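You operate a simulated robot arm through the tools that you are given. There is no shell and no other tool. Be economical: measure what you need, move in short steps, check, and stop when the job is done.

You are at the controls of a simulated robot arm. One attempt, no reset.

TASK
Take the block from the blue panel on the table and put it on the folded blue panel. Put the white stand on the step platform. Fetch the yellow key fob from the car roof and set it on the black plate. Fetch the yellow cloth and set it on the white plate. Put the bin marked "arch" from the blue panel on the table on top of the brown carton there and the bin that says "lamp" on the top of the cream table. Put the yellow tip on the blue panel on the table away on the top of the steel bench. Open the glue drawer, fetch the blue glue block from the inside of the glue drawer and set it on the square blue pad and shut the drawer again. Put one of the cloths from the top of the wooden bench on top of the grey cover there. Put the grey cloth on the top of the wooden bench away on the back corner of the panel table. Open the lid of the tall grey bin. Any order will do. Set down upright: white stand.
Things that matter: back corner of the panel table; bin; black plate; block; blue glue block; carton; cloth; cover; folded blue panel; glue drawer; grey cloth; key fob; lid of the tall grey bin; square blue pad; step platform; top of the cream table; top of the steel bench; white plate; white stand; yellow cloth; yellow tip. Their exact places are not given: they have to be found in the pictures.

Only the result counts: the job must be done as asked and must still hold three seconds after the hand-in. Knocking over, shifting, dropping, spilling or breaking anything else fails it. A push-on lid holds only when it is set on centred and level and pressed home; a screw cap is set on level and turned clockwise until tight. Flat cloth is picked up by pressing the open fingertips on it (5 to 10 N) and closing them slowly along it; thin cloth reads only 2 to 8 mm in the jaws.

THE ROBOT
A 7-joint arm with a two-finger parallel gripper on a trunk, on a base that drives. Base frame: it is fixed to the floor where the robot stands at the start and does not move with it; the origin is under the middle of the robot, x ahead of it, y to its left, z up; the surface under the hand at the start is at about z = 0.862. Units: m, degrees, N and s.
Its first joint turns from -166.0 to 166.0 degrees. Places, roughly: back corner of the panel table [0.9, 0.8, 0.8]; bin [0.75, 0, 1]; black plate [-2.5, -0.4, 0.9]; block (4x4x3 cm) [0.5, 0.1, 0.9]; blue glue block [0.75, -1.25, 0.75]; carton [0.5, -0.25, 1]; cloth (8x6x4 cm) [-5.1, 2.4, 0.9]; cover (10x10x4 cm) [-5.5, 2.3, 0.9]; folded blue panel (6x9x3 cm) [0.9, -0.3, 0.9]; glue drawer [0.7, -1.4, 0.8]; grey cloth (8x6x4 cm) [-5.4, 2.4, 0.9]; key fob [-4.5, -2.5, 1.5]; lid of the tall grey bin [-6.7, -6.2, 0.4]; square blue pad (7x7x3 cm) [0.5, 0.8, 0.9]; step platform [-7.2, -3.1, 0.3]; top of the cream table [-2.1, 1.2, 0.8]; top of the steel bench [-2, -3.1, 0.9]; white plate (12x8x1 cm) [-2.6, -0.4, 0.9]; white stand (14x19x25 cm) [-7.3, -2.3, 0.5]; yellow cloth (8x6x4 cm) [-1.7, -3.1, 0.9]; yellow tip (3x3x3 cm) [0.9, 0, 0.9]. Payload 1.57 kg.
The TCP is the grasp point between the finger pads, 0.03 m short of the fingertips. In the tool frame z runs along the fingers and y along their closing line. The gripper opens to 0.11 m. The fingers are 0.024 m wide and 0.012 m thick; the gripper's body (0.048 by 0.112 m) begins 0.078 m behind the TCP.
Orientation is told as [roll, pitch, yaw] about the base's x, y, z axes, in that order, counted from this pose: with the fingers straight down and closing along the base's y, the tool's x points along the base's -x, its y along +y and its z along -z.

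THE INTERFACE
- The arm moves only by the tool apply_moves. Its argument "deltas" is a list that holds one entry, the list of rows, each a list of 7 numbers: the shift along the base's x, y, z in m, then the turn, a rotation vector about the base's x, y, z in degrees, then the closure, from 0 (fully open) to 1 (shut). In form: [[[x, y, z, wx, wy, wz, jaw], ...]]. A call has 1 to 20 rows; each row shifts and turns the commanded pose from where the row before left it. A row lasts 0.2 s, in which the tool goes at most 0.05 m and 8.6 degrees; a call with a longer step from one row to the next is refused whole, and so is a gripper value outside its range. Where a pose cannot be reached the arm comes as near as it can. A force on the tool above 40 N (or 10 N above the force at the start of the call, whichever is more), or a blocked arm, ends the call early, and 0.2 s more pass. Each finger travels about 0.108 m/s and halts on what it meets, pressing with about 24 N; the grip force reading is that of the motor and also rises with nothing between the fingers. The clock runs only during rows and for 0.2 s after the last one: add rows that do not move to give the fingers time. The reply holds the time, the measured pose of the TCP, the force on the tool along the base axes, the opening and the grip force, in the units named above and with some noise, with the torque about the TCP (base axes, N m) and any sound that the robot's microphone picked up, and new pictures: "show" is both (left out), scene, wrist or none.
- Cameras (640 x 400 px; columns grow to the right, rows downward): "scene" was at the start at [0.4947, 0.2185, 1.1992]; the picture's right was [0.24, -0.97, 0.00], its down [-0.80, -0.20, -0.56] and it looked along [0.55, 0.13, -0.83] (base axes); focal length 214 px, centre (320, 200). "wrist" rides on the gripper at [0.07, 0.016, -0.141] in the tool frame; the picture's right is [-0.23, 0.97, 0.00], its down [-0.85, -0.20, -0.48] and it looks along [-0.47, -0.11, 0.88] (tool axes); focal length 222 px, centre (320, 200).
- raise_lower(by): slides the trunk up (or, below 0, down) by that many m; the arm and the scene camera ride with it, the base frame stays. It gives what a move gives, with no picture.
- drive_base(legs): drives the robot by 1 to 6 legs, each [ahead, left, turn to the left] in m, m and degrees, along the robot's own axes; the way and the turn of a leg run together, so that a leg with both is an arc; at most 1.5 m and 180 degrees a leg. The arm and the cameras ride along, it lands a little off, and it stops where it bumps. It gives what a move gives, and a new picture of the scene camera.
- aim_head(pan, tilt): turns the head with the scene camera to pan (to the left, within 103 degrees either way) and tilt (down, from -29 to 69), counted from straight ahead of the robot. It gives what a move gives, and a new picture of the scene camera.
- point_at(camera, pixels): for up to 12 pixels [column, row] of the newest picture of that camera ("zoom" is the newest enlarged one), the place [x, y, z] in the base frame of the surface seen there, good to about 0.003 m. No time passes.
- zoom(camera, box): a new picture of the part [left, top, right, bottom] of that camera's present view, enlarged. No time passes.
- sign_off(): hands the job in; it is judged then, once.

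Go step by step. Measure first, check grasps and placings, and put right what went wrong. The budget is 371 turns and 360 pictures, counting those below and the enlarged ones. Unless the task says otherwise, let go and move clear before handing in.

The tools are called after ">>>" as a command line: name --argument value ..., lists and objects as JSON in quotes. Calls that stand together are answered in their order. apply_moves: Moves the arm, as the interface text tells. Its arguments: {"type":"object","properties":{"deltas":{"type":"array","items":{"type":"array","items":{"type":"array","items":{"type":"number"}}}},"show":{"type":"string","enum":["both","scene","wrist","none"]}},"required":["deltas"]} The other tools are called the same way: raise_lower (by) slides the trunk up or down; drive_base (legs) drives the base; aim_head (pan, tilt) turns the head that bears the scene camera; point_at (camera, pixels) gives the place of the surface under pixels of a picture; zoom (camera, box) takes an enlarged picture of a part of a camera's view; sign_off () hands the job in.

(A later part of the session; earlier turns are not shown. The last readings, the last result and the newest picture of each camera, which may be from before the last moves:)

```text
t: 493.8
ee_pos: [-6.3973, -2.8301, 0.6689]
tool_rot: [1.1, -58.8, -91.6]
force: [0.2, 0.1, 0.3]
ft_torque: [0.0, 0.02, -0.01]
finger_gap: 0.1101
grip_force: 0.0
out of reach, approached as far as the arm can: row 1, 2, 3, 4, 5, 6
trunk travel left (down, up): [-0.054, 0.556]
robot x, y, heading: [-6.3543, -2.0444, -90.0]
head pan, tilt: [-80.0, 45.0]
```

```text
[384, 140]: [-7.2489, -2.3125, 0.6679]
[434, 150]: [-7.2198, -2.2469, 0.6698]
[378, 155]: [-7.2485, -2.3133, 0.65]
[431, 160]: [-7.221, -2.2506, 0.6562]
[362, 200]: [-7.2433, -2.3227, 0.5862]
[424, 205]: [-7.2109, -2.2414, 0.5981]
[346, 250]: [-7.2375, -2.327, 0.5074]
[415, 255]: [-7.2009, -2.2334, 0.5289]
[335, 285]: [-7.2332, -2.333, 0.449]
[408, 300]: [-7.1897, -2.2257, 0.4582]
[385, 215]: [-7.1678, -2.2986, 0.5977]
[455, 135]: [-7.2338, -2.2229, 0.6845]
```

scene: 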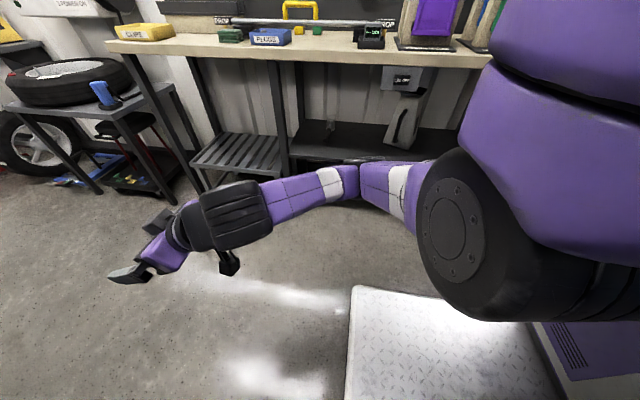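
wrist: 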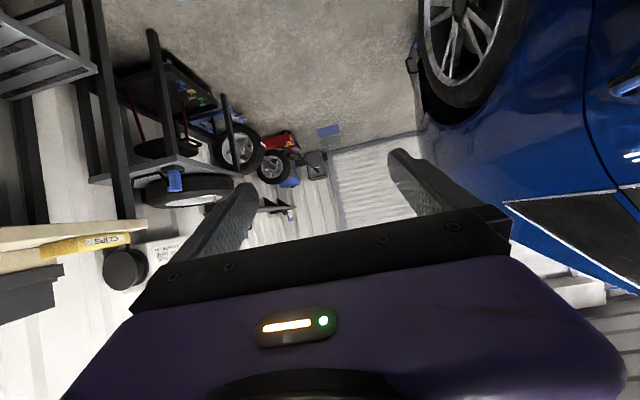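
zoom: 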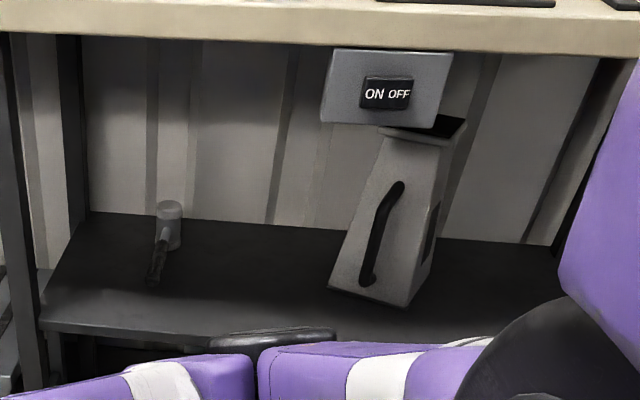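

The stand's handle face points about −21° toward me with the handle bar at (-7.168,-2.299). A hanging ON/OFF box limits height there, so I'll first drag the stand out by its handle from the south-east. Fold the arm back to tool-down.

>>> raise_lower --by 0.25

>>> apply_moves --deltas '[[[0, 0, 0.01, 8, 0, 0, 0], [0, 0.02, 0.02, 8, 0, 0, 0], [0.01, 0.02, 0.02, 8, 0, 0, 0], [0.01, 0.025, 0.03, 8, 0, 0, 0], [0.01, 0.025, 0.03, 8, 0, 0, 0.5], [0.01, 0.025, 0.03, 8, 0, 0, 1], [0.01, 0.02, 0.02, 8, 0, 0, 1], [0.01, 0.02, 0.02, 3, 0, 0, 1], [0, 0, 0.02, 0, 0, 0, 1], [0, 0, 0, 0, 0, 0, 1]]]' --show "none"

```text
t: 496.4
ee_pos: [-6.3963, -2.832, 0.9193]
tool_rot: [1.2, -58.6, -91.7]
force: [-0.3, -0.2, -0.2]
ft_torque: [-0.02, 0.03, 0.01]
finger_gap: 0.1098
grip_force: 0.1
trunk travel left (down, up): [-0.304, 0.306]
robot x, y, heading: [-6.3524, -2.0489, -90.1]
head pan, tilt: [-80.0, 45.0]
```

```text
t: 498.6
ee_pos: [-6.3357, -2.679, 1.1197]
tool_rot: [-0.3, 0.4, -90.8]
force: [-0.5, -0.8, 0.6]
ft_torque: [0.02, -0.01, 0.0]
finger_gap: 0.0
grip_force: 21.3
trunk travel left (down, up): [-0.304, 0.306]
robot x, y, heading: [-6.3506, -2.0505, -90.1]
head pan, tilt: [-80.0, 45.0]
```

>>> drive_base --legs '[[0.85, -0.03, 0], [0, 0, -135]]'

>>> aim_head --pan 0 --tilt 40

```text
t: 508.7
ee_pos: [-6.8466, -2.4791, 1.1182]
tool_rot: [-0.4, 0.4, 134.7]
force: [0.2, -0.3, 0.8]
ft_torque: [0.01, -0.03, 0.02]
finger_gap: 0.0
grip_force: 20.9
trunk travel left (down, up): [-0.304, 0.306]
robot x, y, heading: [-6.3824, -2.9067, 135.7]
head pan, tilt: [-80.0, 45.0]
```

scene: 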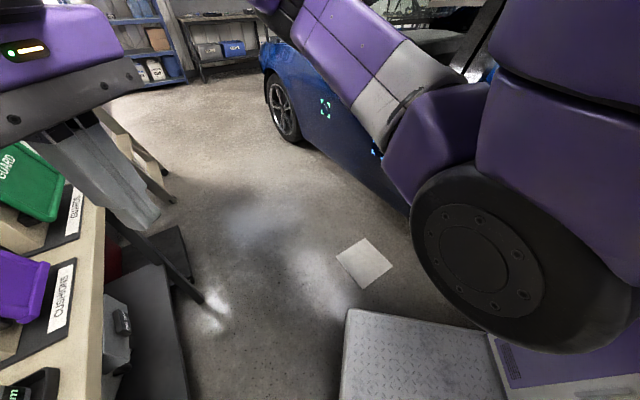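

```text
t: 510.2
ee_pos: [-6.8483, -2.4777, 1.1185]
tool_rot: [-0.3, 0.3, 134.7]
force: [-0.3, -1.8, 0.5]
ft_torque: [-0.01, -0.01, 0.0]
finger_gap: 0.0001
grip_force: 21.3
trunk travel left (down, up): [-0.304, 0.306]
robot x, y, heading: [-6.383, -2.9077, 135.4]
head pan, tilt: [0.0, 40.0]
```

scene: 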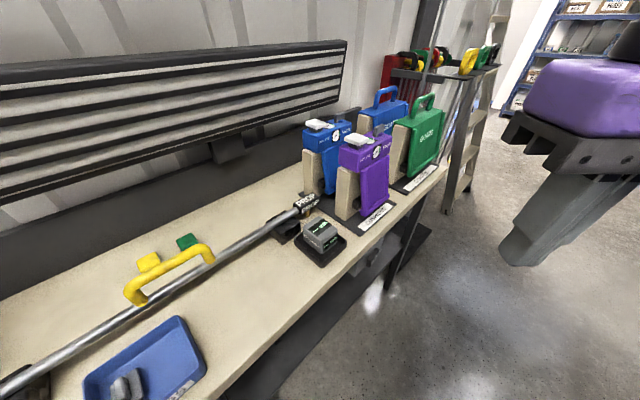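

Lower the trunk, then drop the tool in front of the bench before pitching it forward.

>>> raise_lower --by -0.29

>>> apply_moves --deltas '[[[0, 0, -0.045, 0, 0, 0, 1], [0, 0, -0.045, 0, 0, 0, 1], [0, 0, -0.04, 0, 0, 0, 1], [-0.01, 0.01, -0.01, 5.66, 5.66, 0, 1], [-0.012, 0.012, -0.01, 5.66, 5.66, 0, 1], [-0.012, 0.012, -0.01, 5.66, 5.66, 0, 1], [-0.012, 0.012, -0.01, 5.66, 5.66, 0, 1], [-0.012, 0.012, -0.01, 5.66, 5.66, 0, 1], [-0.012, 0.012, -0.01, 5.66, 5.66, 0, 1], [-0.012, 0.012, -0.01, 5.66, 5.66, 0, 1], [0, 0, 0, 0, 0, 0, 1]]]' --show "both"

```text
t: 513.1
ee_pos: [-6.8483, -2.4782, 0.8285]
tool_rot: [-0.4, 0.3, 134.8]
force: [0.6, -0.4, 0.0]
ft_torque: [0.0, 0.01, -0.04]
finger_gap: 0.0
grip_force: 21.4
trunk travel left (down, up): [-0.014, 0.596]
robot x, y, heading: [-6.3864, -2.9083, 135.4]
head pan, tilt: [0.0, 40.0]
```

```text
t: 515.5
ee_pos: [-6.9598, -2.3707, 0.6313]
tool_rot: [0.3, -55.8, 134.3]
force: [-1.1, 0.2, 0.1]
ft_torque: [-0.02, -0.01, 0.0]
finger_gap: 0.0
grip_force: 20.8
out of reach, approached as far as the arm can: row 6, 7, 8, 9
trunk travel left (down, up): [-0.014, 0.596]
robot x, y, heading: [-6.3886, -2.9076, 135.7]
head pan, tilt: [0.0, 40.0]
```

scene: 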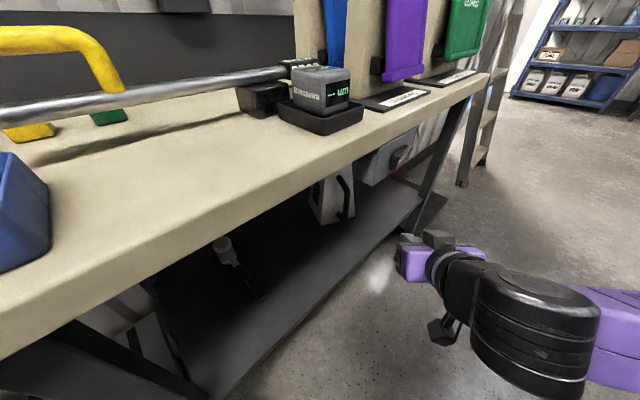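
wrist: 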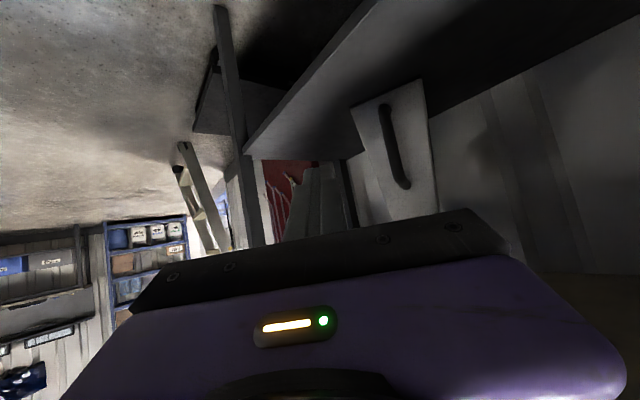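

The wrist sees the stand's handle face at (390,140). Measure.

>>> point_at --camera "wrist" --pixels '[[384, 107], [387, 140], [395, 165], [406, 188], [352, 108], [422, 80], [434, 190], [376, 200], [400, 130], [370, 140], [300, 110], [415, 110]]'

>>> zoom --camera "wrist" --box '[320, 60, 480, 230]'

```text
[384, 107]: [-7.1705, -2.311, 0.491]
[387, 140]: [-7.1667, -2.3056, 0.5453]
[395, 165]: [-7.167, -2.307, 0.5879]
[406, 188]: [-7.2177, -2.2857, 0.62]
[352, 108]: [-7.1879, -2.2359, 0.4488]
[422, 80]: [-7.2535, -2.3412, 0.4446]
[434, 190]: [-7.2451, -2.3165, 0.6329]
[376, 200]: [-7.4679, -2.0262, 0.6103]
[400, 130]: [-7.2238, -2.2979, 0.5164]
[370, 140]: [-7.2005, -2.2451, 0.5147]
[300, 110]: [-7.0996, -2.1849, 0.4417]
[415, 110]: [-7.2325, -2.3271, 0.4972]
```

```text
2.35 times, centred on (400, 145) of wrist
```

zoom: 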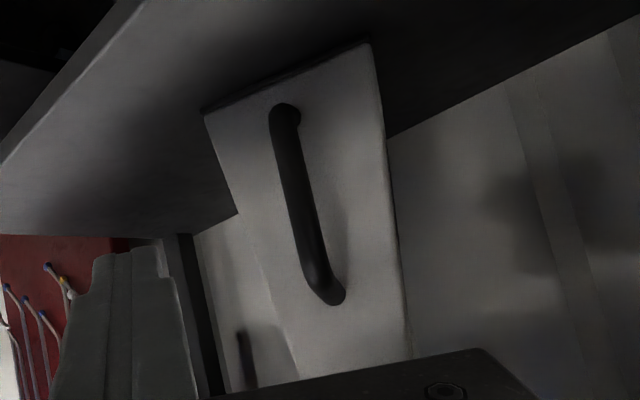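

Bar axis ≈ (-7.172,-2.304), z 0.49–0.60. Open to ~45 mm and approach.

>>> apply_moves --deltas '[[[-0.035, -0.001, -0.02, 0, 0, 0, 0.3], [-0.035, -0.001, -0.02, 0, 0, 0, 0.5], [-0.035, -0.002, -0.02, 0, 0, 0, 0.55], [-0.03, -0.001, -0.01, 0, 0, 0, 0.55], [0, 0, 0, 0, 0, 0, 0.55]]]' --show "wrist"

```text
t: 516.7
ee_pos: [-7.094, -2.3767, 0.5623]
tool_rot: [0.2, -55.8, 134.5]
force: [0.5, -0.6, 0.5]
ft_torque: [0.0, -0.01, -0.02]
finger_gap: 0.0495
grip_force: 0.0
trunk travel left (down, up): [-0.014, 0.596]
robot x, y, heading: [-6.3847, -2.9068, 135.5]
head pan, tilt: [0.0, 40.0]
```

wrist: 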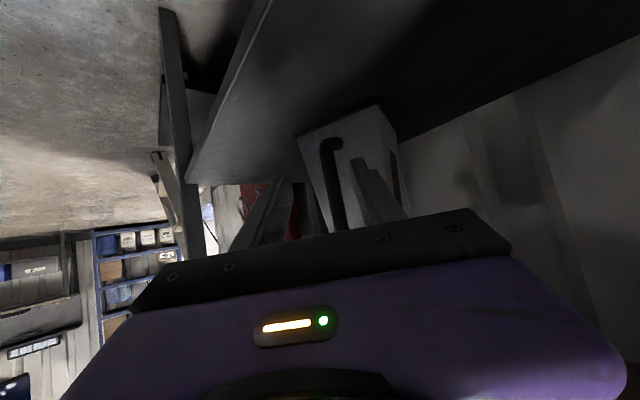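

Handle lies between the fingers. Advance and close.

>>> apply_moves --deltas '[[[-0.026, 0.024, -0.009, 0, 0, 0, 0.55], [-0.026, 0.024, -0.009, 0, 0, 0, 0.55], [-0.02, 0.019, -0.007, 0, 0, 0, 0.55], [0, 0, 0, 0, 0, 0, 0.55]]]' --show "wrist"

```text
t: 517.7
ee_pos: [-7.1657, -2.3096, 0.5366]
tool_rot: [0.2, -55.6, 134.3]
force: [-0.4, -0.6, 0.1]
ft_torque: [0.0, -0.01, 0.02]
finger_gap: 0.0496
grip_force: 0.1
trunk travel left (down, up): [-0.014, 0.596]
robot x, y, heading: [-6.3854, -2.9084, 135.6]
head pan, tilt: [0.0, 40.0]
```

wrist: 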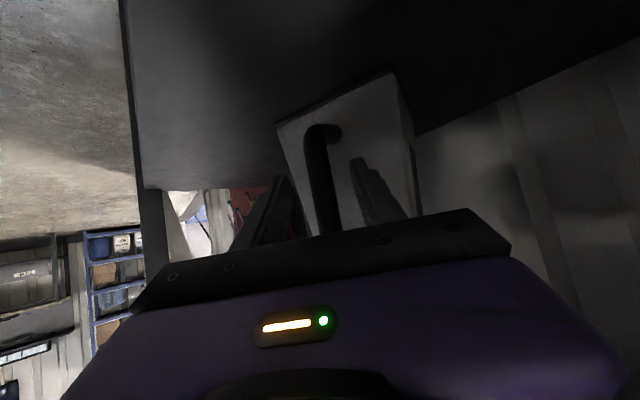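

>>> apply_moves --deltas '[[[0, 0, 0, 0, 0, 0, 0.7], [0, 0, 0, 0, 0, 0, 0.85], [0, 0, 0, 0, 0, 0, 1], [0, 0, 0, 0, 0, 0, 1], [0, 0, 0, 0, 0, 0, 1]]]' --show "wrist"

```text
t: 518.9
ee_pos: [-7.166, -2.3098, 0.5365]
tool_rot: [0.2, -55.7, 134.5]
force: [-2.6, -2.1, 1.3]
ft_torque: [-0.06, 0.14, 0.12]
finger_gap: 0.0177
grip_force: 24.0
trunk travel left (down, up): [-0.014, 0.596]
robot x, y, heading: [-6.3862, -2.9076, 135.4]
head pan, tilt: [0.0, 40.0]
```

wrist: 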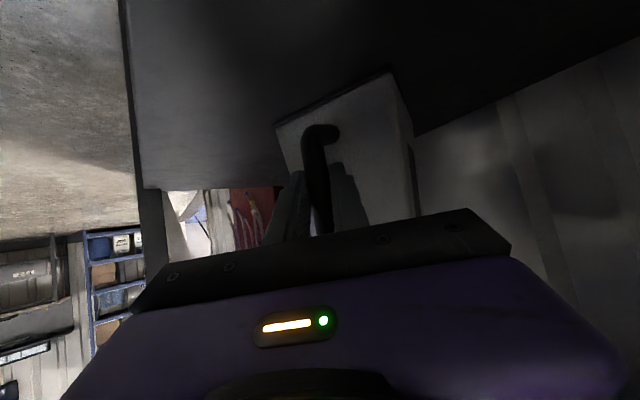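

Handle gripped. Test a 12 mm lift to read the weight and how it hangs.

>>> apply_moves --deltas '[[[0, 0, 0.006, 0, 0, 0, 1], [0, 0, 0.006, 0, 0, 0, 1], [0, 0, 0, 0, 0, 0, 1], [0, 0, 0, 0, 0, 0, 1]]]' --show "scene"

```text
t: 519.9
ee_pos: [-7.1656, -2.3085, 0.5479]
tool_rot: [0.1, -55.5, 134.5]
force: [0.6, 0.2, -8.7]
ft_torque: [-0.31, -0.88, -0.08]
finger_gap: 0.0177
grip_force: 24.6
trunk travel left (down, up): [-0.014, 0.596]
robot x, y, heading: [-6.3844, -2.9096, 135.5]
head pan, tilt: [0.0, 40.0]
```

scene: 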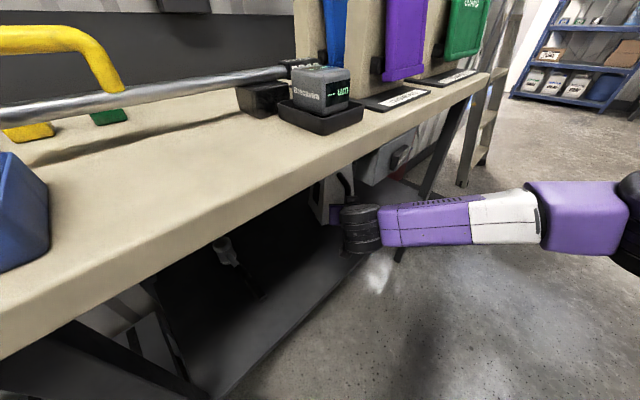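

It reads 8.7 N with ~0.93 N·m: the stand seems fully carried by the handle. Check for tilt.

>>> zoom --camera "wrist" --box '[230, 50, 450, 230]'

>>> point_at --camera "wrist" --pixels '[[280, 125], [300, 170], [385, 78], [408, 130], [412, 190], [345, 100], [360, 130], [270, 150]]'

```text
2.22 times, centred on (340, 140) of wrist
```

zoom: 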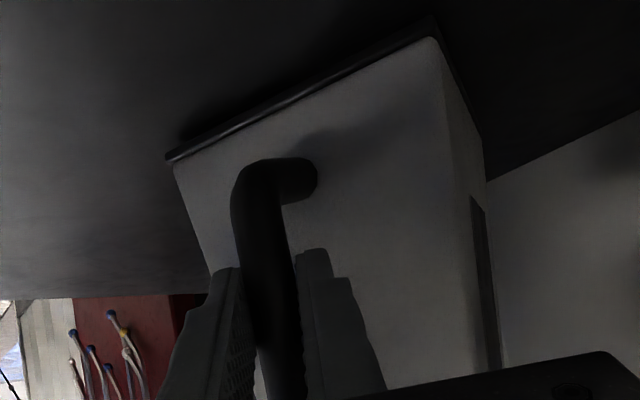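

```text
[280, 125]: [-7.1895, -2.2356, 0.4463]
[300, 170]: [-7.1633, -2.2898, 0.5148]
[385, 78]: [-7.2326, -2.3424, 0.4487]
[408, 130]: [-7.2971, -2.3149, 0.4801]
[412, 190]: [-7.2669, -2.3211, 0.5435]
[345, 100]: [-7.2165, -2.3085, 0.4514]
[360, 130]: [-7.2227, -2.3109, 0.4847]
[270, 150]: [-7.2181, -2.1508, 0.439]
```

>>> apply_moves --deltas '[[[0, 0, 0.008, 0, 0, 0, 1], [0, 0, 0.008, 0, 0, 0, 1], [0, 0, 0, 0, 0, 0, 1]]]' --show "wrist"

>>> point_at --camera "wrist" --pixels '[[282, 127], [290, 135], [383, 82], [390, 90], [408, 120], [404, 140]]'

```text
t: 520.7
ee_pos: [-7.1665, -2.3104, 0.564]
tool_rot: [0.2, -55.7, 134.5]
force: [0.1, -0.3, -8.4]
ft_torque: [-0.26, -0.72, 0.06]
finger_gap: 0.0178
grip_force: 24.0
trunk travel left (down, up): [-0.014, 0.596]
robot x, y, heading: [-6.3833, -2.9086, 135.5]
head pan, tilt: [0.0, 40.0]
```

wrist: 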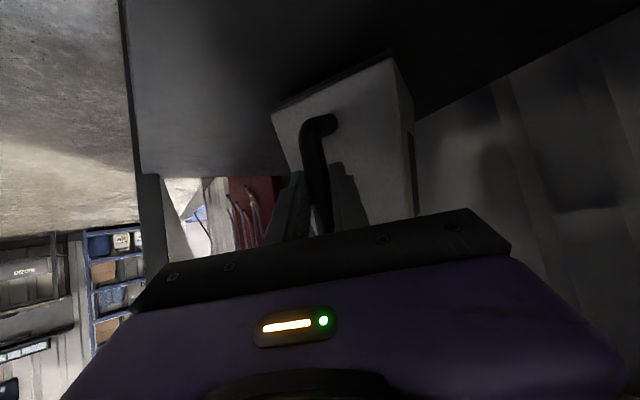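

```text
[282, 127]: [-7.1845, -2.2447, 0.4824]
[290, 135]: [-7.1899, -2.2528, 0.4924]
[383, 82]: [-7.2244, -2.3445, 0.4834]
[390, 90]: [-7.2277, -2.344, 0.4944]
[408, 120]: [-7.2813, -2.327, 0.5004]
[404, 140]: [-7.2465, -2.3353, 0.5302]
```

The stand is pitching in the grip, so lift-by-handle isn't good. Set it back down and drag it out instead.

>>> apply_moves --deltas '[[[0, 0, -0.01, 0, 0, 0, 1], [0, 0, -0.01, 0, 0, 0, 1], [0, 0, -0.007, 0, 0, 0, 1], [0, 0, 0, 0, 0, 0, 1]]]' --show "wrist"

```text
t: 521.7
ee_pos: [-7.1664, -2.3092, 0.5393]
tool_rot: [0.2, -55.8, 134.3]
force: [6.8, -2.7, 13.8]
ft_torque: [-0.39, -0.19, -0.07]
finger_gap: 0.0178
grip_force: 23.4
trunk travel left (down, up): [-0.014, 0.596]
robot x, y, heading: [-6.3852, -2.9073, 135.7]
head pan, tilt: [0.0, 40.0]
```

wrist: 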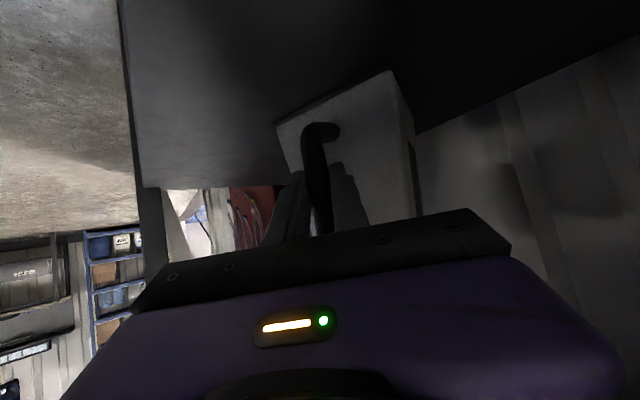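

Drag toward the south-east by ~13 cm in small steps.

>>> apply_moves --deltas '[[[0, 0, 0.002, 0, 0, 0, 1], [0.008, -0.008, 0, 0, 0, 0, 1], [0.01, -0.01, 0, 0, 0, 0, 1], [0.01, -0.01, 0, 0, 0, 0, 1], [0.01, -0.01, 0, 0, 0, 0, 1], [0.01, -0.01, 0, 0, 0, 0, 1], [0.01, -0.01, 0, 0, 0, 0, 1], [0.01, -0.01, 0, 0, 0, 0, 1], [0, 0, 0, 0, 0, 0, 1]]]' --show "both"

```text
t: 523.7
ee_pos: [-7.0999, -2.378, 0.5399]
tool_rot: [0.2, -55.8, 134.4]
force: [-4.4, 3.3, 9.1]
ft_torque: [0.13, 0.39, -0.01]
finger_gap: 0.0177
grip_force: 24.0
trunk travel left (down, up): [-0.014, 0.596]
robot x, y, heading: [-6.3824, -2.9073, 135.7]
head pan, tilt: [0.0, 40.0]
```

scene: 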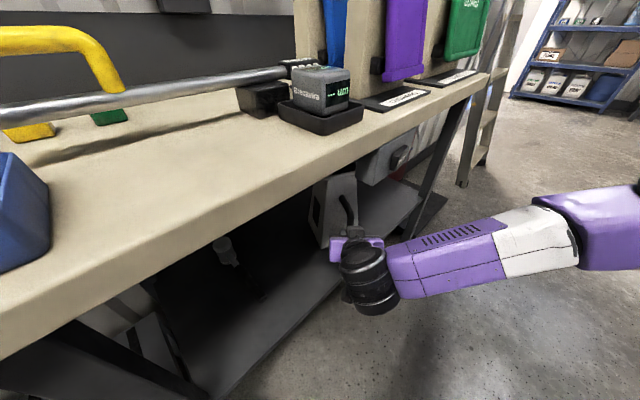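
wrist: 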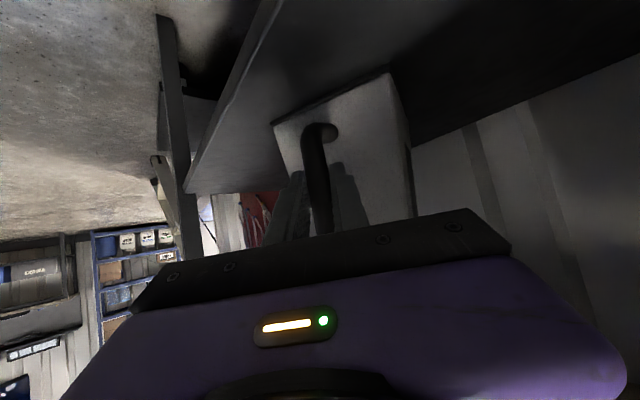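

It follows rigidly. Continue while turning it −24° so its handle face points at me.

>>> apply_moves --deltas '[[[0.004, -0.009, 0, 0, 0, -3, 1], [0.004, -0.009, 0, 0, 0, -3, 1], [0.004, -0.009, 0, 0, 0, -3, 1], [0.004, -0.009, 0, 0, 0, -3, 1], [0.004, -0.009, 0, 0, 0, -3, 1], [0.004, -0.009, 0, 0, 0, -3, 1], [0.004, -0.009, 0, 0, 0, -3, 1], [0.002, -0.006, 0, 0, 0, -3, 1], [0, 0, 0, 0, 0, 0, 1]]]' --show "both"

```text
t: 525.7
ee_pos: [-7.0682, -2.4462, 0.5391]
tool_rot: [0.3, -55.7, 110.5]
force: [-3.9, 4.0, 9.5]
ft_torque: [0.3, 0.3, -0.02]
finger_gap: 0.0178
grip_force: 24.3
trunk travel left (down, up): [-0.014, 0.596]
robot x, y, heading: [-6.386, -2.9101, 135.7]
head pan, tilt: [0.0, 40.0]
```

scene: 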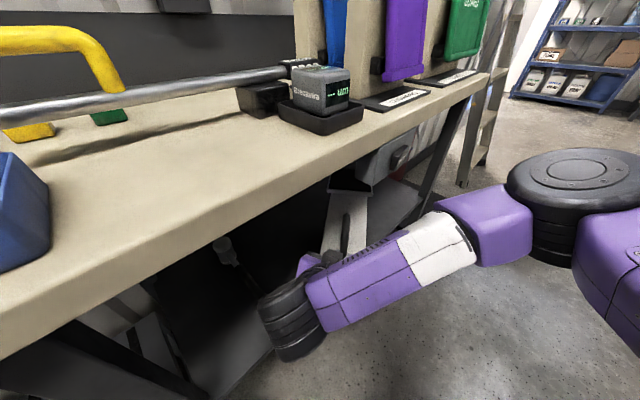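
wrist: 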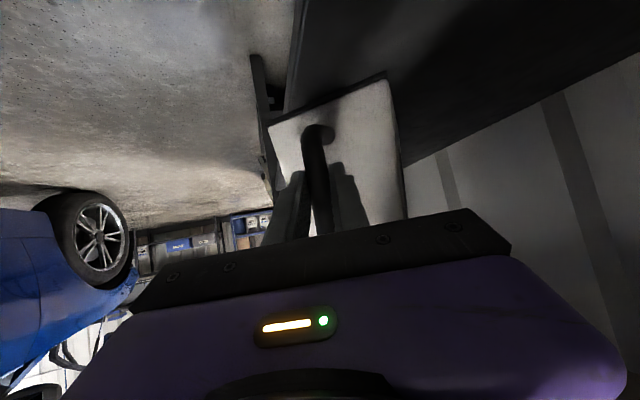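

Stand now faces me. Open, then back the base away slightly.

>>> apply_moves --deltas '[[[0, 0, 0, 0, 0, 0, 0.7], [0, 0, 0, 0, 0, 0, 0.4], [0, 0, 0, 0, 0, 0, 0.3], [0.01, -0.02, 0.005, 0, 0, 0, 0.3], [0.01, -0.025, 0.005, 0, 0, 0, 0.3], [0.01, -0.025, 0.005, 0, 0, 0, 0.3], [0, 0, 0, 0, 0, 0, 0.3]]]' --show "wrist"

```text
t: 527.3
ee_pos: [-7.0379, -2.5147, 0.5541]
tool_rot: [0.2, -55.7, 110.4]
force: [0.7, -0.1, -0.7]
ft_torque: [-0.01, -0.01, 0.03]
finger_gap: 0.0771
grip_force: 0.1
trunk travel left (down, up): [-0.014, 0.596]
robot x, y, heading: [-6.3857, -2.9085, 135.5]
head pan, tilt: [0.0, 40.0]
```

wrist: 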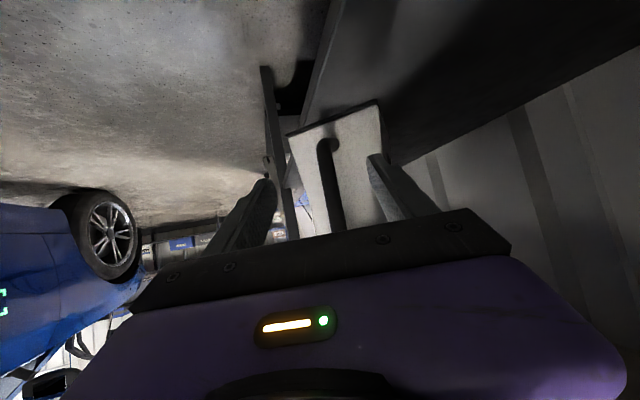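

Released. Measure the stand's new pose.

>>> point_at --camera "wrist" --pixels '[[292, 138], [378, 108], [302, 180], [382, 150], [390, 120], [312, 205], [328, 165], [333, 215], [350, 130], [388, 140]]'

>>> zoom --camera "scene" --box '[280, 150, 440, 290]'

```text
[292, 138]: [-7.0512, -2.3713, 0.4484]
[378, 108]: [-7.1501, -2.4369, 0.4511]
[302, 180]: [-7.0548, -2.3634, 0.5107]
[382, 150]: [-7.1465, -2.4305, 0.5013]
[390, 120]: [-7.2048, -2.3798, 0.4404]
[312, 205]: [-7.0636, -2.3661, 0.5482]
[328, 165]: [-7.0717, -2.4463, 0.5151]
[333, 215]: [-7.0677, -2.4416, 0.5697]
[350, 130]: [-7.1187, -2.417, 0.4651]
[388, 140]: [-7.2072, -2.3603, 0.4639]
```

```text
2.86 times, centred on (360, 220) of scene
```

zoom: 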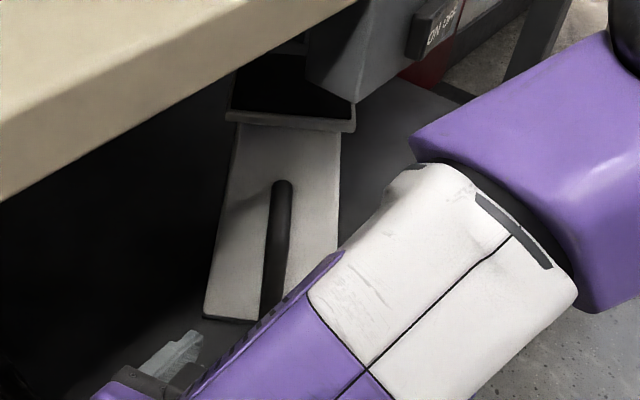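

Stand face normal is now ≈ −56°, face mid (-7.10,-2.404) at base. Check bench lip height, and align for a side grip at heading ~123.5°, z 0.625.

>>> point_at --camera "scene" --pixels '[[310, 190], [350, 165], [310, 175], [340, 178], [200, 250], [385, 155], [365, 170]]'

>>> apply_moves --deltas '[[[0, 0.008, 0.025, 0, 0, 4, 0.15], [-0.002, 0.008, 0.025, 0, 0, 5, 0], [-0.002, 0.007, 0.021, 0, 0, 4, 0], [0, 0, 0, 0, 0, 0, 0]]]' --show "both"

```text
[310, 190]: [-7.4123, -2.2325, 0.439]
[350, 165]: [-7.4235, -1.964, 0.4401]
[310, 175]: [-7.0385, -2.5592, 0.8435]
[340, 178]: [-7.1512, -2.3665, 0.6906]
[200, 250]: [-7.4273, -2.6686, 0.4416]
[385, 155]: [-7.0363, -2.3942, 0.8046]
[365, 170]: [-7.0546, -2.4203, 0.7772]
```

```text
t: 528.3
ee_pos: [-7.0433, -2.4923, 0.6268]
tool_rot: [0.2, -55.8, 123.5]
force: [0.0, -0.1, 0.0]
ft_torque: [-0.03, 0.0, -0.02]
finger_gap: 0.11
grip_force: 0.0
trunk travel left (down, up): [-0.014, 0.596]
robot x, y, heading: [-6.3902, -2.9087, 135.8]
head pan, tilt: [0.0, 40.0]
```

scene: 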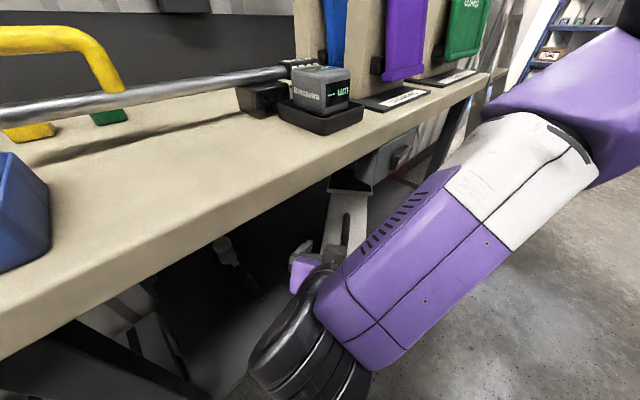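
wrist: 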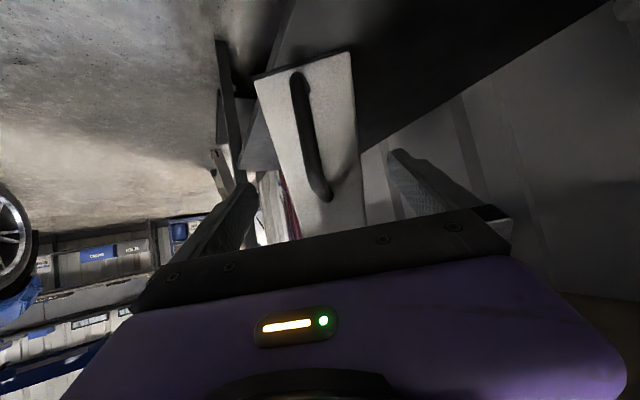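

Stand is centred between the fingers. Advance along the tool heading.

>>> apply_moves --deltas '[[[-0.0176, 0.0272, 0, 0, 0, 0, 0], [-0.0176, 0.0272, 0, 0, 0, 0, 0], [-0.0176, 0.0272, 0, 0, 0, 0, 0], [0, 0, 0, 0, 0, 0, 0]]]' --show "wrist"

```text
t: 529.3
ee_pos: [-7.0976, -2.4101, 0.6238]
tool_rot: [0.2, -55.7, 123.4]
force: [0.2, -0.2, -1.7]
ft_torque: [0.0, 0.01, -0.01]
finger_gap: 0.1101
grip_force: 0.1
trunk travel left (down, up): [-0.014, 0.596]
robot x, y, heading: [-6.3852, -2.9092, 135.4]
head pan, tilt: [0.0, 40.0]
```

wrist: 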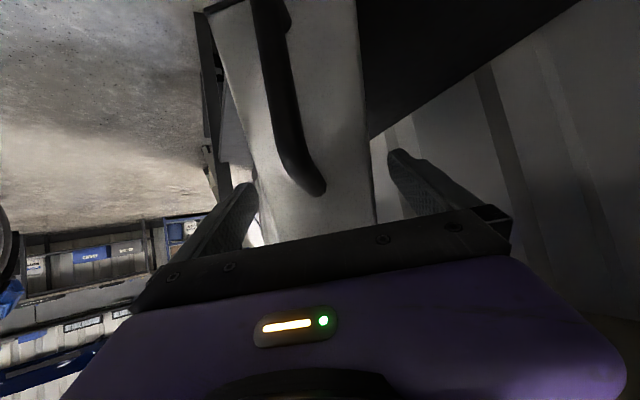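

>>> apply_moves --deltas '[[[-0.007, 0.016, 0, 0, 0, 0, 0], [-0.007, 0.014, 0, 0, 0, 0, 0], [0, 0, 0, 0, 0, 0, 0], [0, 0, 0, 0, 0, 0, 0.15], [0, 0, 0, 0, 0, 0, 0.25], [0, 0, 0, 0, 0, 0, 0.4], [0, 0, 0, 0, 0, 0, 0.5], [0, 0, 0, 0, 0, 0, 0.5], [0, 0, 0, 0, 0, 0, 0.5]]]' --show "wrist"

```text
t: 531.3
ee_pos: [-7.1101, -2.3823, 0.624]
tool_rot: [0.2, -55.7, 123.5]
force: [-2.7, -2.6, 0.0]
ft_torque: [-0.34, 0.46, 0.18]
finger_gap: 0.097
grip_force: 24.1
trunk travel left (down, up): [-0.014, 0.596]
robot x, y, heading: [-6.3849, -2.9067, 135.6]
head pan, tilt: [0.0, 40.0]
```

wrist: 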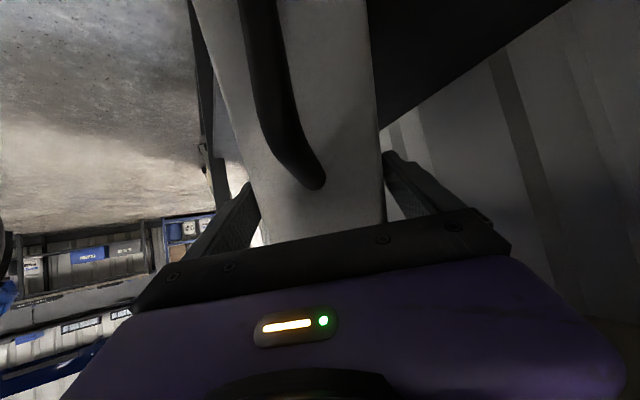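

Gripped at 97 mm. Try lifting 12 mm.

>>> apply_moves --deltas '[[[0, 0, 0.006, 0, 0, 0, 0.7], [0, 0, 0.006, 0, 0, 0, 0.7], [0, 0, 0, 0, 0, 0, 0.7], [0, 0, 0, 0, 0, 0, 0.7]]]' --show "wrist"

```text
t: 532.3
ee_pos: [-7.1089, -2.3827, 0.6367]
tool_rot: [0.2, -55.6, 123.5]
force: [-0.4, 0.3, -9.3]
ft_torque: [-0.25, -0.25, -0.01]
finger_gap: 0.0971
grip_force: 24.2
trunk travel left (down, up): [-0.014, 0.596]
robot x, y, heading: [-6.3847, -2.9063, 135.3]
head pan, tilt: [0.0, 40.0]
```

wrist: 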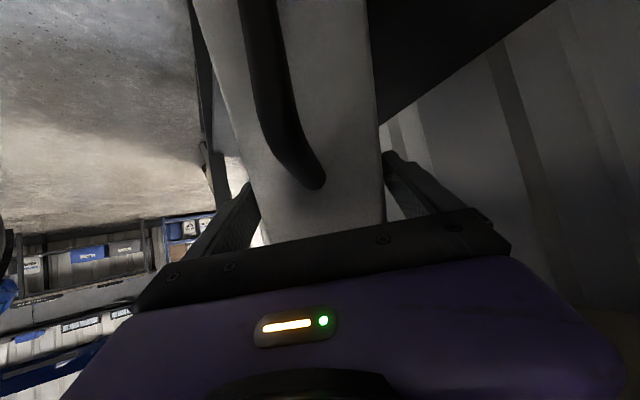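

Carried cleanly (9.3 N, no slip). Pull it out: first retract a little along the approach, staying low.

>>> apply_moves --deltas '[[[0.011, -0.016, 0, 0, 0, 0, 0.7], [0.011, -0.017, 0, 0, 0, 0, 0.7], [0.011, -0.017, 0, 0, 0, 0, 0.7], [0, 0, 0, 0, 0, 0, 0.7]]]' --show "none"

>>> drive_base --legs '[[-0.08, 0, 0]]'

```text
t: 533.3
ee_pos: [-7.0765, -2.4306, 0.6388]
tool_rot: [0.2, -55.6, 123.4]
force: [0.1, 0.0, -8.4]
ft_torque: [-0.28, -0.22, 0.03]
finger_gap: 0.0972
grip_force: 24.0
trunk travel left (down, up): [-0.014, 0.596]
robot x, y, heading: [-6.3899, -2.9102, 135.5]
head pan, tilt: [0.0, 40.0]
```

```text
t: 534.6
ee_pos: [-7.0861, -2.5025, 0.6368]
tool_rot: [0.1, -55.4, 126.4]
force: [0.1, -0.4, -9.3]
ft_torque: [-0.28, -0.24, 0.01]
finger_gap: 0.0971
grip_force: 24.0
trunk travel left (down, up): [-0.014, 0.596]
robot x, y, heading: [-6.3697, -2.9446, 138.3]
head pan, tilt: [0.0, 40.0]
stopped in leg 1: the robot was blocked; the commanded pose is now the measured one
```

scene: 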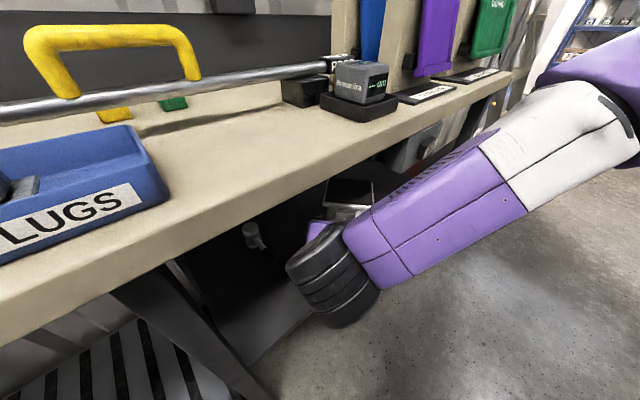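

Blocked by the car at my rear-right corner. Rotating right moves that corner away and swings the stand out of the bench; do it in stages.

>>> drive_base --legs '[[0.0, 0, -15]]'

```text
t: 535.9
ee_pos: [-6.943, -2.3301, 0.6362]
tool_rot: [0.3, -55.6, 111.0]
force: [1.1, 0.5, -9.5]
ft_torque: [-0.31, -0.14, 0.01]
finger_gap: 0.0969
grip_force: 24.6
trunk travel left (down, up): [-0.014, 0.596]
robot x, y, heading: [-6.3714, -2.9458, 123.0]
head pan, tilt: [0.0, 40.0]
```

scene: 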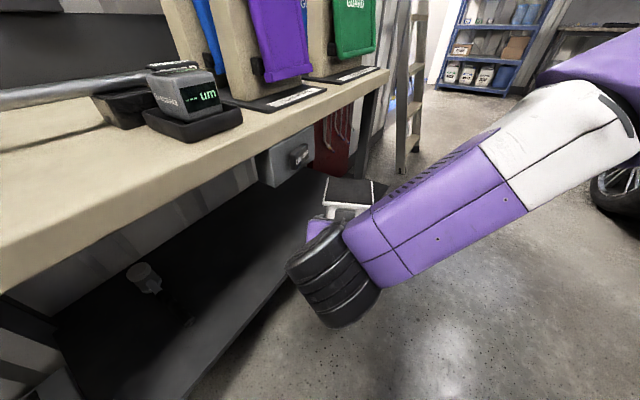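

>>> drive_base --legs '[[0.0, 0, -18]]'

```text
t: 537.3
ee_pos: [-6.7264, -2.1824, 0.6373]
tool_rot: [0.3, -55.6, 93.2]
force: [-0.3, 0.1, -8.7]
ft_torque: [-0.32, -0.04, 0.01]
finger_gap: 0.0969
grip_force: 24.1
trunk travel left (down, up): [-0.014, 0.596]
robot x, y, heading: [-6.377, -2.9403, 105.3]
head pan, tilt: [0.0, 40.0]
```

scene: 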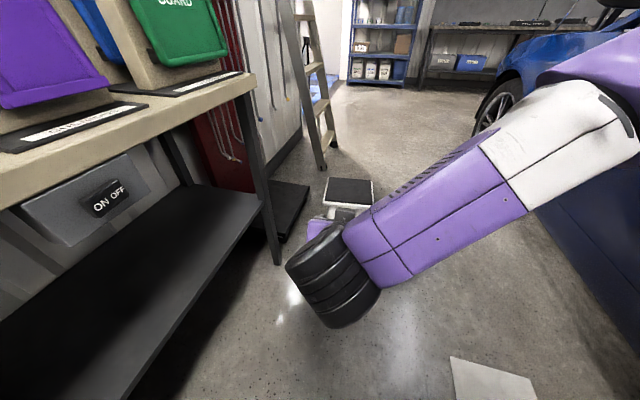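

Stand is out in the aisle. Back down the aisle toward the step platform and look at it.

>>> drive_base --legs '[[0, 0, -12], [-0.6, 0, 0]]'

>>> aim_head --pan 60 --tilt 40

```text
t: 541.4
ee_pos: [-6.5256, -2.7242, 0.6372]
tool_rot: [0.3, -55.6, 80.8]
force: [0.7, 0.5, -8.6]
ft_torque: [-0.33, 0.04, 0.0]
finger_gap: 0.097
grip_force: 23.7
trunk travel left (down, up): [-0.014, 0.596]
robot x, y, heading: [-6.3388, -3.5408, 92.7]
head pan, tilt: [0.0, 40.0]
```

scene: 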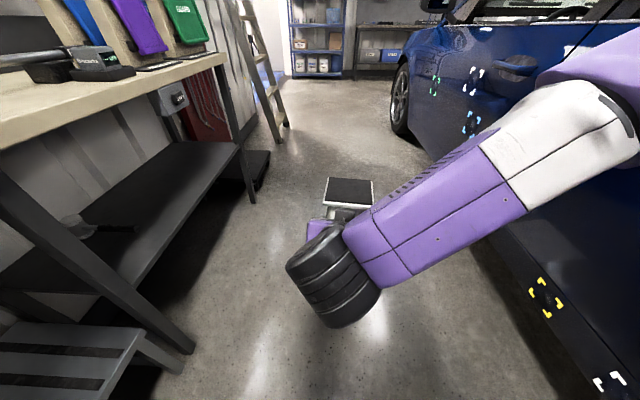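

```text
t: 542.7
ee_pos: [-6.526, -2.7243, 0.6379]
tool_rot: [0.2, -55.5, 80.8]
force: [-0.3, -0.6, -9.6]
ft_torque: [-0.33, 0.05, 0.02]
finger_gap: 0.0967
grip_force: 23.9
trunk travel left (down, up): [-0.014, 0.596]
robot x, y, heading: [-6.3384, -3.5462, 92.5]
head pan, tilt: [60.0, 40.0]
```

scene: 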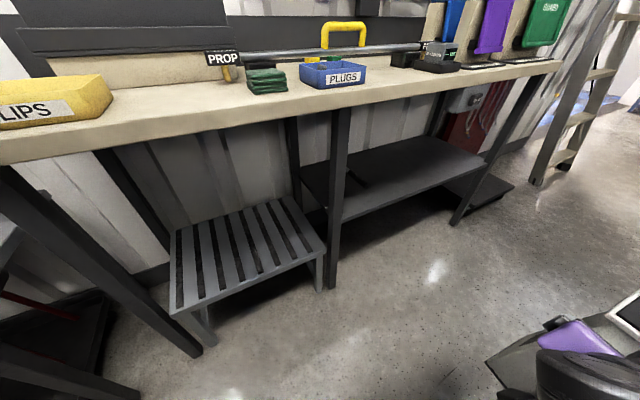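

Platform clearly seen. Measure its corners and the bench legs.

>>> point_at --camera "scene" --pixels '[[180, 235], [290, 203], [320, 250], [188, 305], [250, 250], [335, 280], [340, 200], [195, 350], [40, 220], [110, 280], [320, 285], [310, 180]]'

```text
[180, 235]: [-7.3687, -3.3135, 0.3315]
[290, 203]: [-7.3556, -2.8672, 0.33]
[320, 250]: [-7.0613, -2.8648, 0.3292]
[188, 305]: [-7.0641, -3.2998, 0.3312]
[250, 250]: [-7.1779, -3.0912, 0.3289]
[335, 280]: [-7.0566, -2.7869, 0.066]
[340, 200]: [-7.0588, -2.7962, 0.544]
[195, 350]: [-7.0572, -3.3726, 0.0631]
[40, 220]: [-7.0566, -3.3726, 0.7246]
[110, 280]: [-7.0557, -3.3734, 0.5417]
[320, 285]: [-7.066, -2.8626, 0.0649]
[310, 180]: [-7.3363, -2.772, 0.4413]
```

Platform: x −7.37…−7.05, y −3.31…−2.86, z 0.33; legs at y −2.79 and −3.37. Retract slightly, then rotate left to swing the stand in between the legs.

>>> apply_moves --deltas '[[[0.005, -0.02, 0, 0, 0, 0, 0.7], [0.004, -0.02, 0, 0, 0, 0, 0.7], [0, 0, 0, 0, 0, 0, 0.7]]]' --show "none"

>>> drive_base --legs '[[0, 0, 22]]'

```text
t: 543.5
ee_pos: [-6.5167, -2.7639, 0.638]
tool_rot: [0.1, -55.4, 80.9]
force: [-0.6, -0.3, -9.8]
ft_torque: [-0.32, 0.08, 0.01]
finger_gap: 0.0969
grip_force: 24.4
trunk travel left (down, up): [-0.014, 0.596]
robot x, y, heading: [-6.34, -3.5406, 93.0]
head pan, tilt: [60.0, 40.0]
```

```text
t: 545.1
ee_pos: [-6.7969, -2.8865, 0.6376]
tool_rot: [0.2, -55.5, 102.8]
force: [0.1, 0.3, -9.6]
ft_torque: [-0.32, -0.06, 0.0]
finger_gap: 0.0967
grip_force: 23.8
trunk travel left (down, up): [-0.014, 0.596]
robot x, y, heading: [-6.3392, -3.5418, 114.8]
head pan, tilt: [60.0, 40.0]
```

scene: 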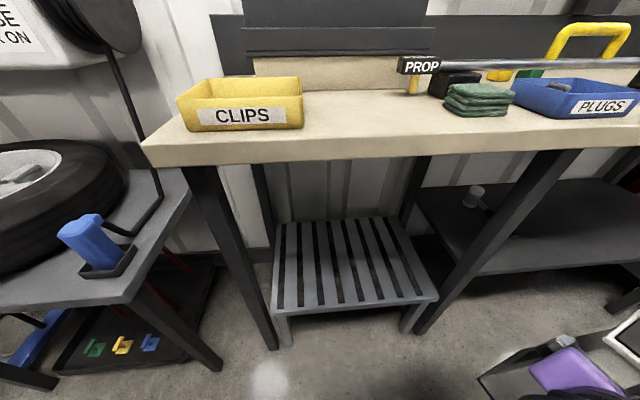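

>>> drive_base --legs '[[0, 0.04, 0], [0, 0, 25]]'

>>> aim_head --pan -10 --tilt 50

```text
t: 547.3
ee_pos: [-7.0688, -3.1619, 0.6373]
tool_rot: [0.2, -55.6, 128.2]
force: [0.6, 0.3, -8.4]
ft_torque: [-0.28, -0.24, 0.02]
finger_gap: 0.0968
grip_force: 24.3
trunk travel left (down, up): [-0.014, 0.596]
robot x, y, heading: [-6.3772, -3.5576, 140.1]
head pan, tilt: [60.0, 40.0]
```

scene: 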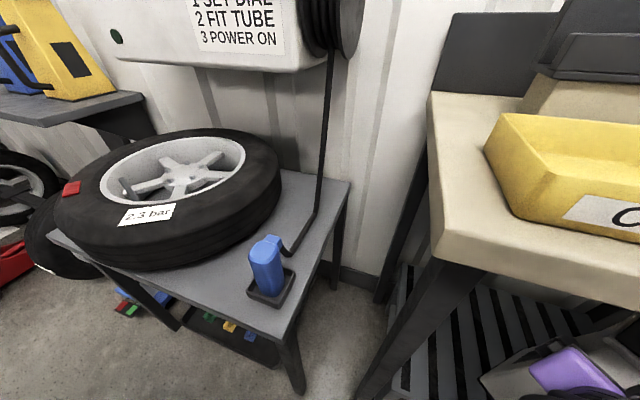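

```text
t: 548.7
ee_pos: [-7.0688, -3.1623, 0.6378]
tool_rot: [0.2, -55.4, 128.4]
force: [0.9, 1.9, -9.4]
ft_torque: [-0.27, -0.23, -0.01]
finger_gap: 0.0964
grip_force: 24.1
trunk travel left (down, up): [-0.014, 0.596]
robot x, y, heading: [-6.3762, -3.5623, 140.0]
head pan, tilt: [-10.0, 50.0]
```

scene: 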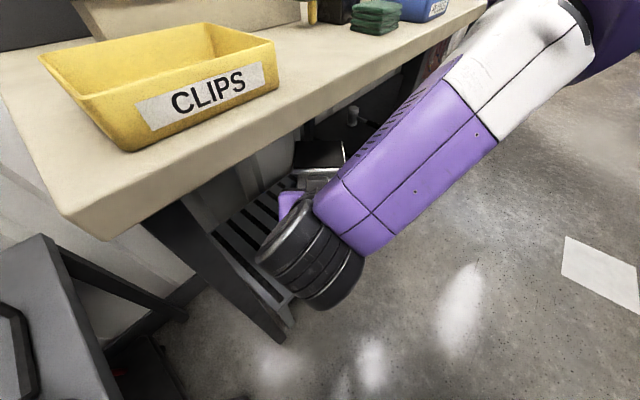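

Move in a bit further, then lower.

>>> apply_moves --deltas '[[[-0.017, 0.026, 0, 0, 0, 0, 0.7], [-0.017, 0.026, 0, 0, 0, 0, 0.7], [-0.017, 0.025, 0, 0, 0, 0, 0.7], [0, 0, 0, 0, 0, 0, 0.7], [0, 0, -0.03, 0, 0, 0, 0.7], [0, 0, -0.03, 0, 0, 0, 0.7], [0, 0, -0.03, 0, 0, 0, 0.7], [0, 0, -0.02, 0, 0, 0, 0.7], [0, 0, 0, 0, 0, 0, 0.7]]]' --show "both"

```text
t: 550.7
ee_pos: [-7.1201, -3.0839, 0.5278]
tool_rot: [0.2, -55.4, 128.3]
force: [0.1, -0.5, -9.2]
ft_torque: [-0.24, -0.22, -0.01]
finger_gap: 0.0967
grip_force: 23.3
trunk travel left (down, up): [-0.014, 0.596]
robot x, y, heading: [-6.3767, -3.5617, 139.8]
head pan, tilt: [-10.0, 50.0]
```

scene: 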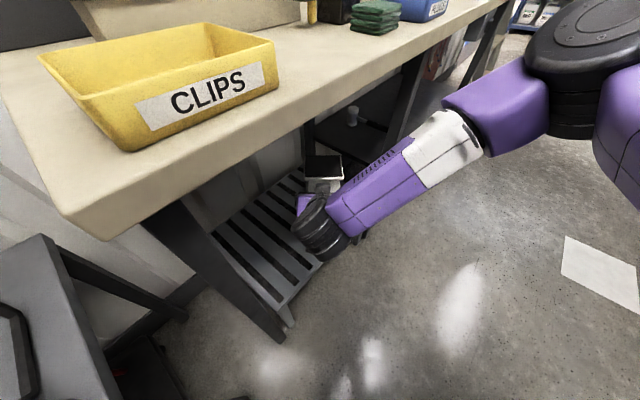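
wrist: 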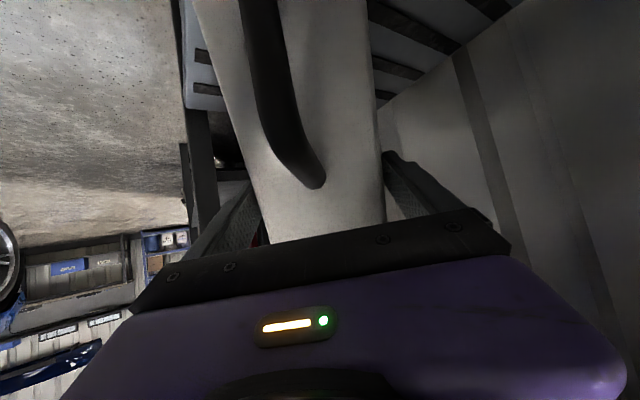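

Shift 4 cm deeper for margin, then lower to contact.

>>> apply_moves --deltas '[[[-0.02, 0, 0, 0, 0, 0, 0.7], [-0.02, -0.005, 0, 0, 0, 0, 0.7], [0, 0, -0.006, 0, 0, 0, 0.7], [0, 0, -0.004, 0, 0, 0, 0.7], [0, 0, -0.002, 0, 0, 0, 0.7], [0, 0, 0, 0, 0, 0, 0.7]]]' --show "none"

```text
t: 552.1
ee_pos: [-7.1602, -3.0893, 0.5176]
tool_rot: [0.2, -55.6, 128.3]
force: [2.6, -2.1, -1.0]
ft_torque: [0.44, -0.34, -0.17]
finger_gap: 0.0968
grip_force: 23.7
trunk travel left (down, up): [-0.014, 0.596]
robot x, y, heading: [-6.376, -3.559, 139.9]
head pan, tilt: [-10.0, 50.0]
```

>>> apply_moves --deltas '[[[0, 0, -0.002, 0, 0, 0, 0.7], [0, 0, -0.001, 0, 0, 0, 0.7], [0, 0, 0, 0, 0, 0, 0.7]]]' --show "wrist"

```text
t: 552.9
ee_pos: [-7.1599, -3.0903, 0.515]
tool_rot: [0.5, -55.7, 128.1]
force: [2.4, -5.4, 17.8]
ft_torque: [0.1, 0.23, -0.05]
finger_gap: 0.0967
grip_force: 24.1
trunk travel left (down, up): [-0.014, 0.596]
robot x, y, heading: [-6.3749, -3.5611, 140.0]
head pan, tilt: [-10.0, 50.0]
```

wrist: 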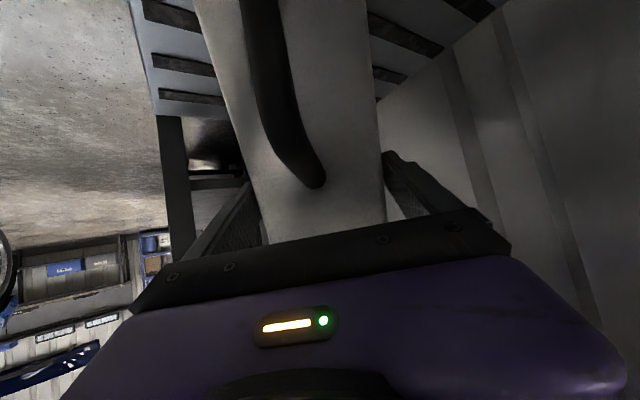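

Firm contact. Ease 1 mm, open, and withdraw straight back.

>>> apply_moves --deltas '[[[0, 0, 0.001, 0, 0, 0, 0.4], [0, 0, 0, 0, 0, 0, 0.1], [0, 0, 0, 0, 0, 0, 0], [0, 0, 0, 0, 0, 0, 0], [0.009, -0.012, 0, 0, 0, 0, 0], [0.012, -0.016, 0, 0, 0, 0, 0], [0.015, -0.02, 0, 0, 0, 0, 0], [0.018, -0.024, 0, 0, 0, 0, 0], [0.018, -0.024, 0, 0, 0, 0, 0], [0, 0, 0, 0, 0, 0, 0]]]' --show "both"

```text
t: 555.1
ee_pos: [-7.0871, -3.1867, 0.5149]
tool_rot: [0.2, -55.6, 128.2]
force: [-0.8, 0.7, -0.1]
ft_torque: [-0.01, 0.0, 0.01]
finger_gap: 0.1096
grip_force: 0.0
trunk travel left (down, up): [-0.014, 0.596]
robot x, y, heading: [-6.3758, -3.5605, 140.0]
head pan, tilt: [-10.0, 50.0]
```

scene: 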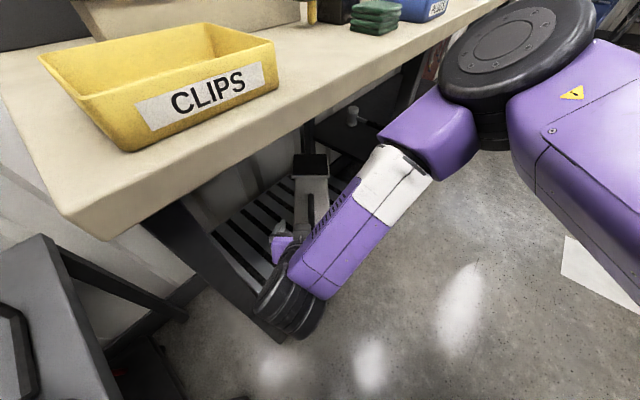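
wrist: 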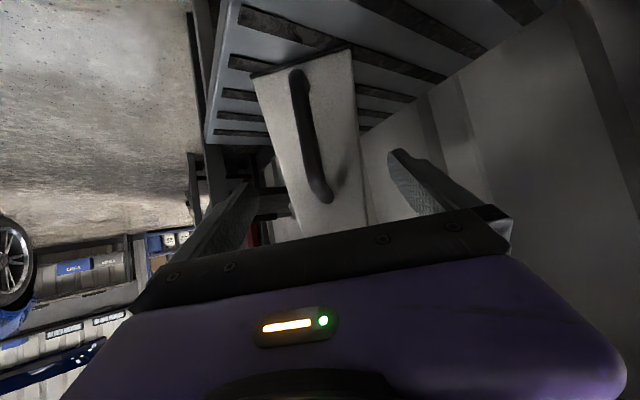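

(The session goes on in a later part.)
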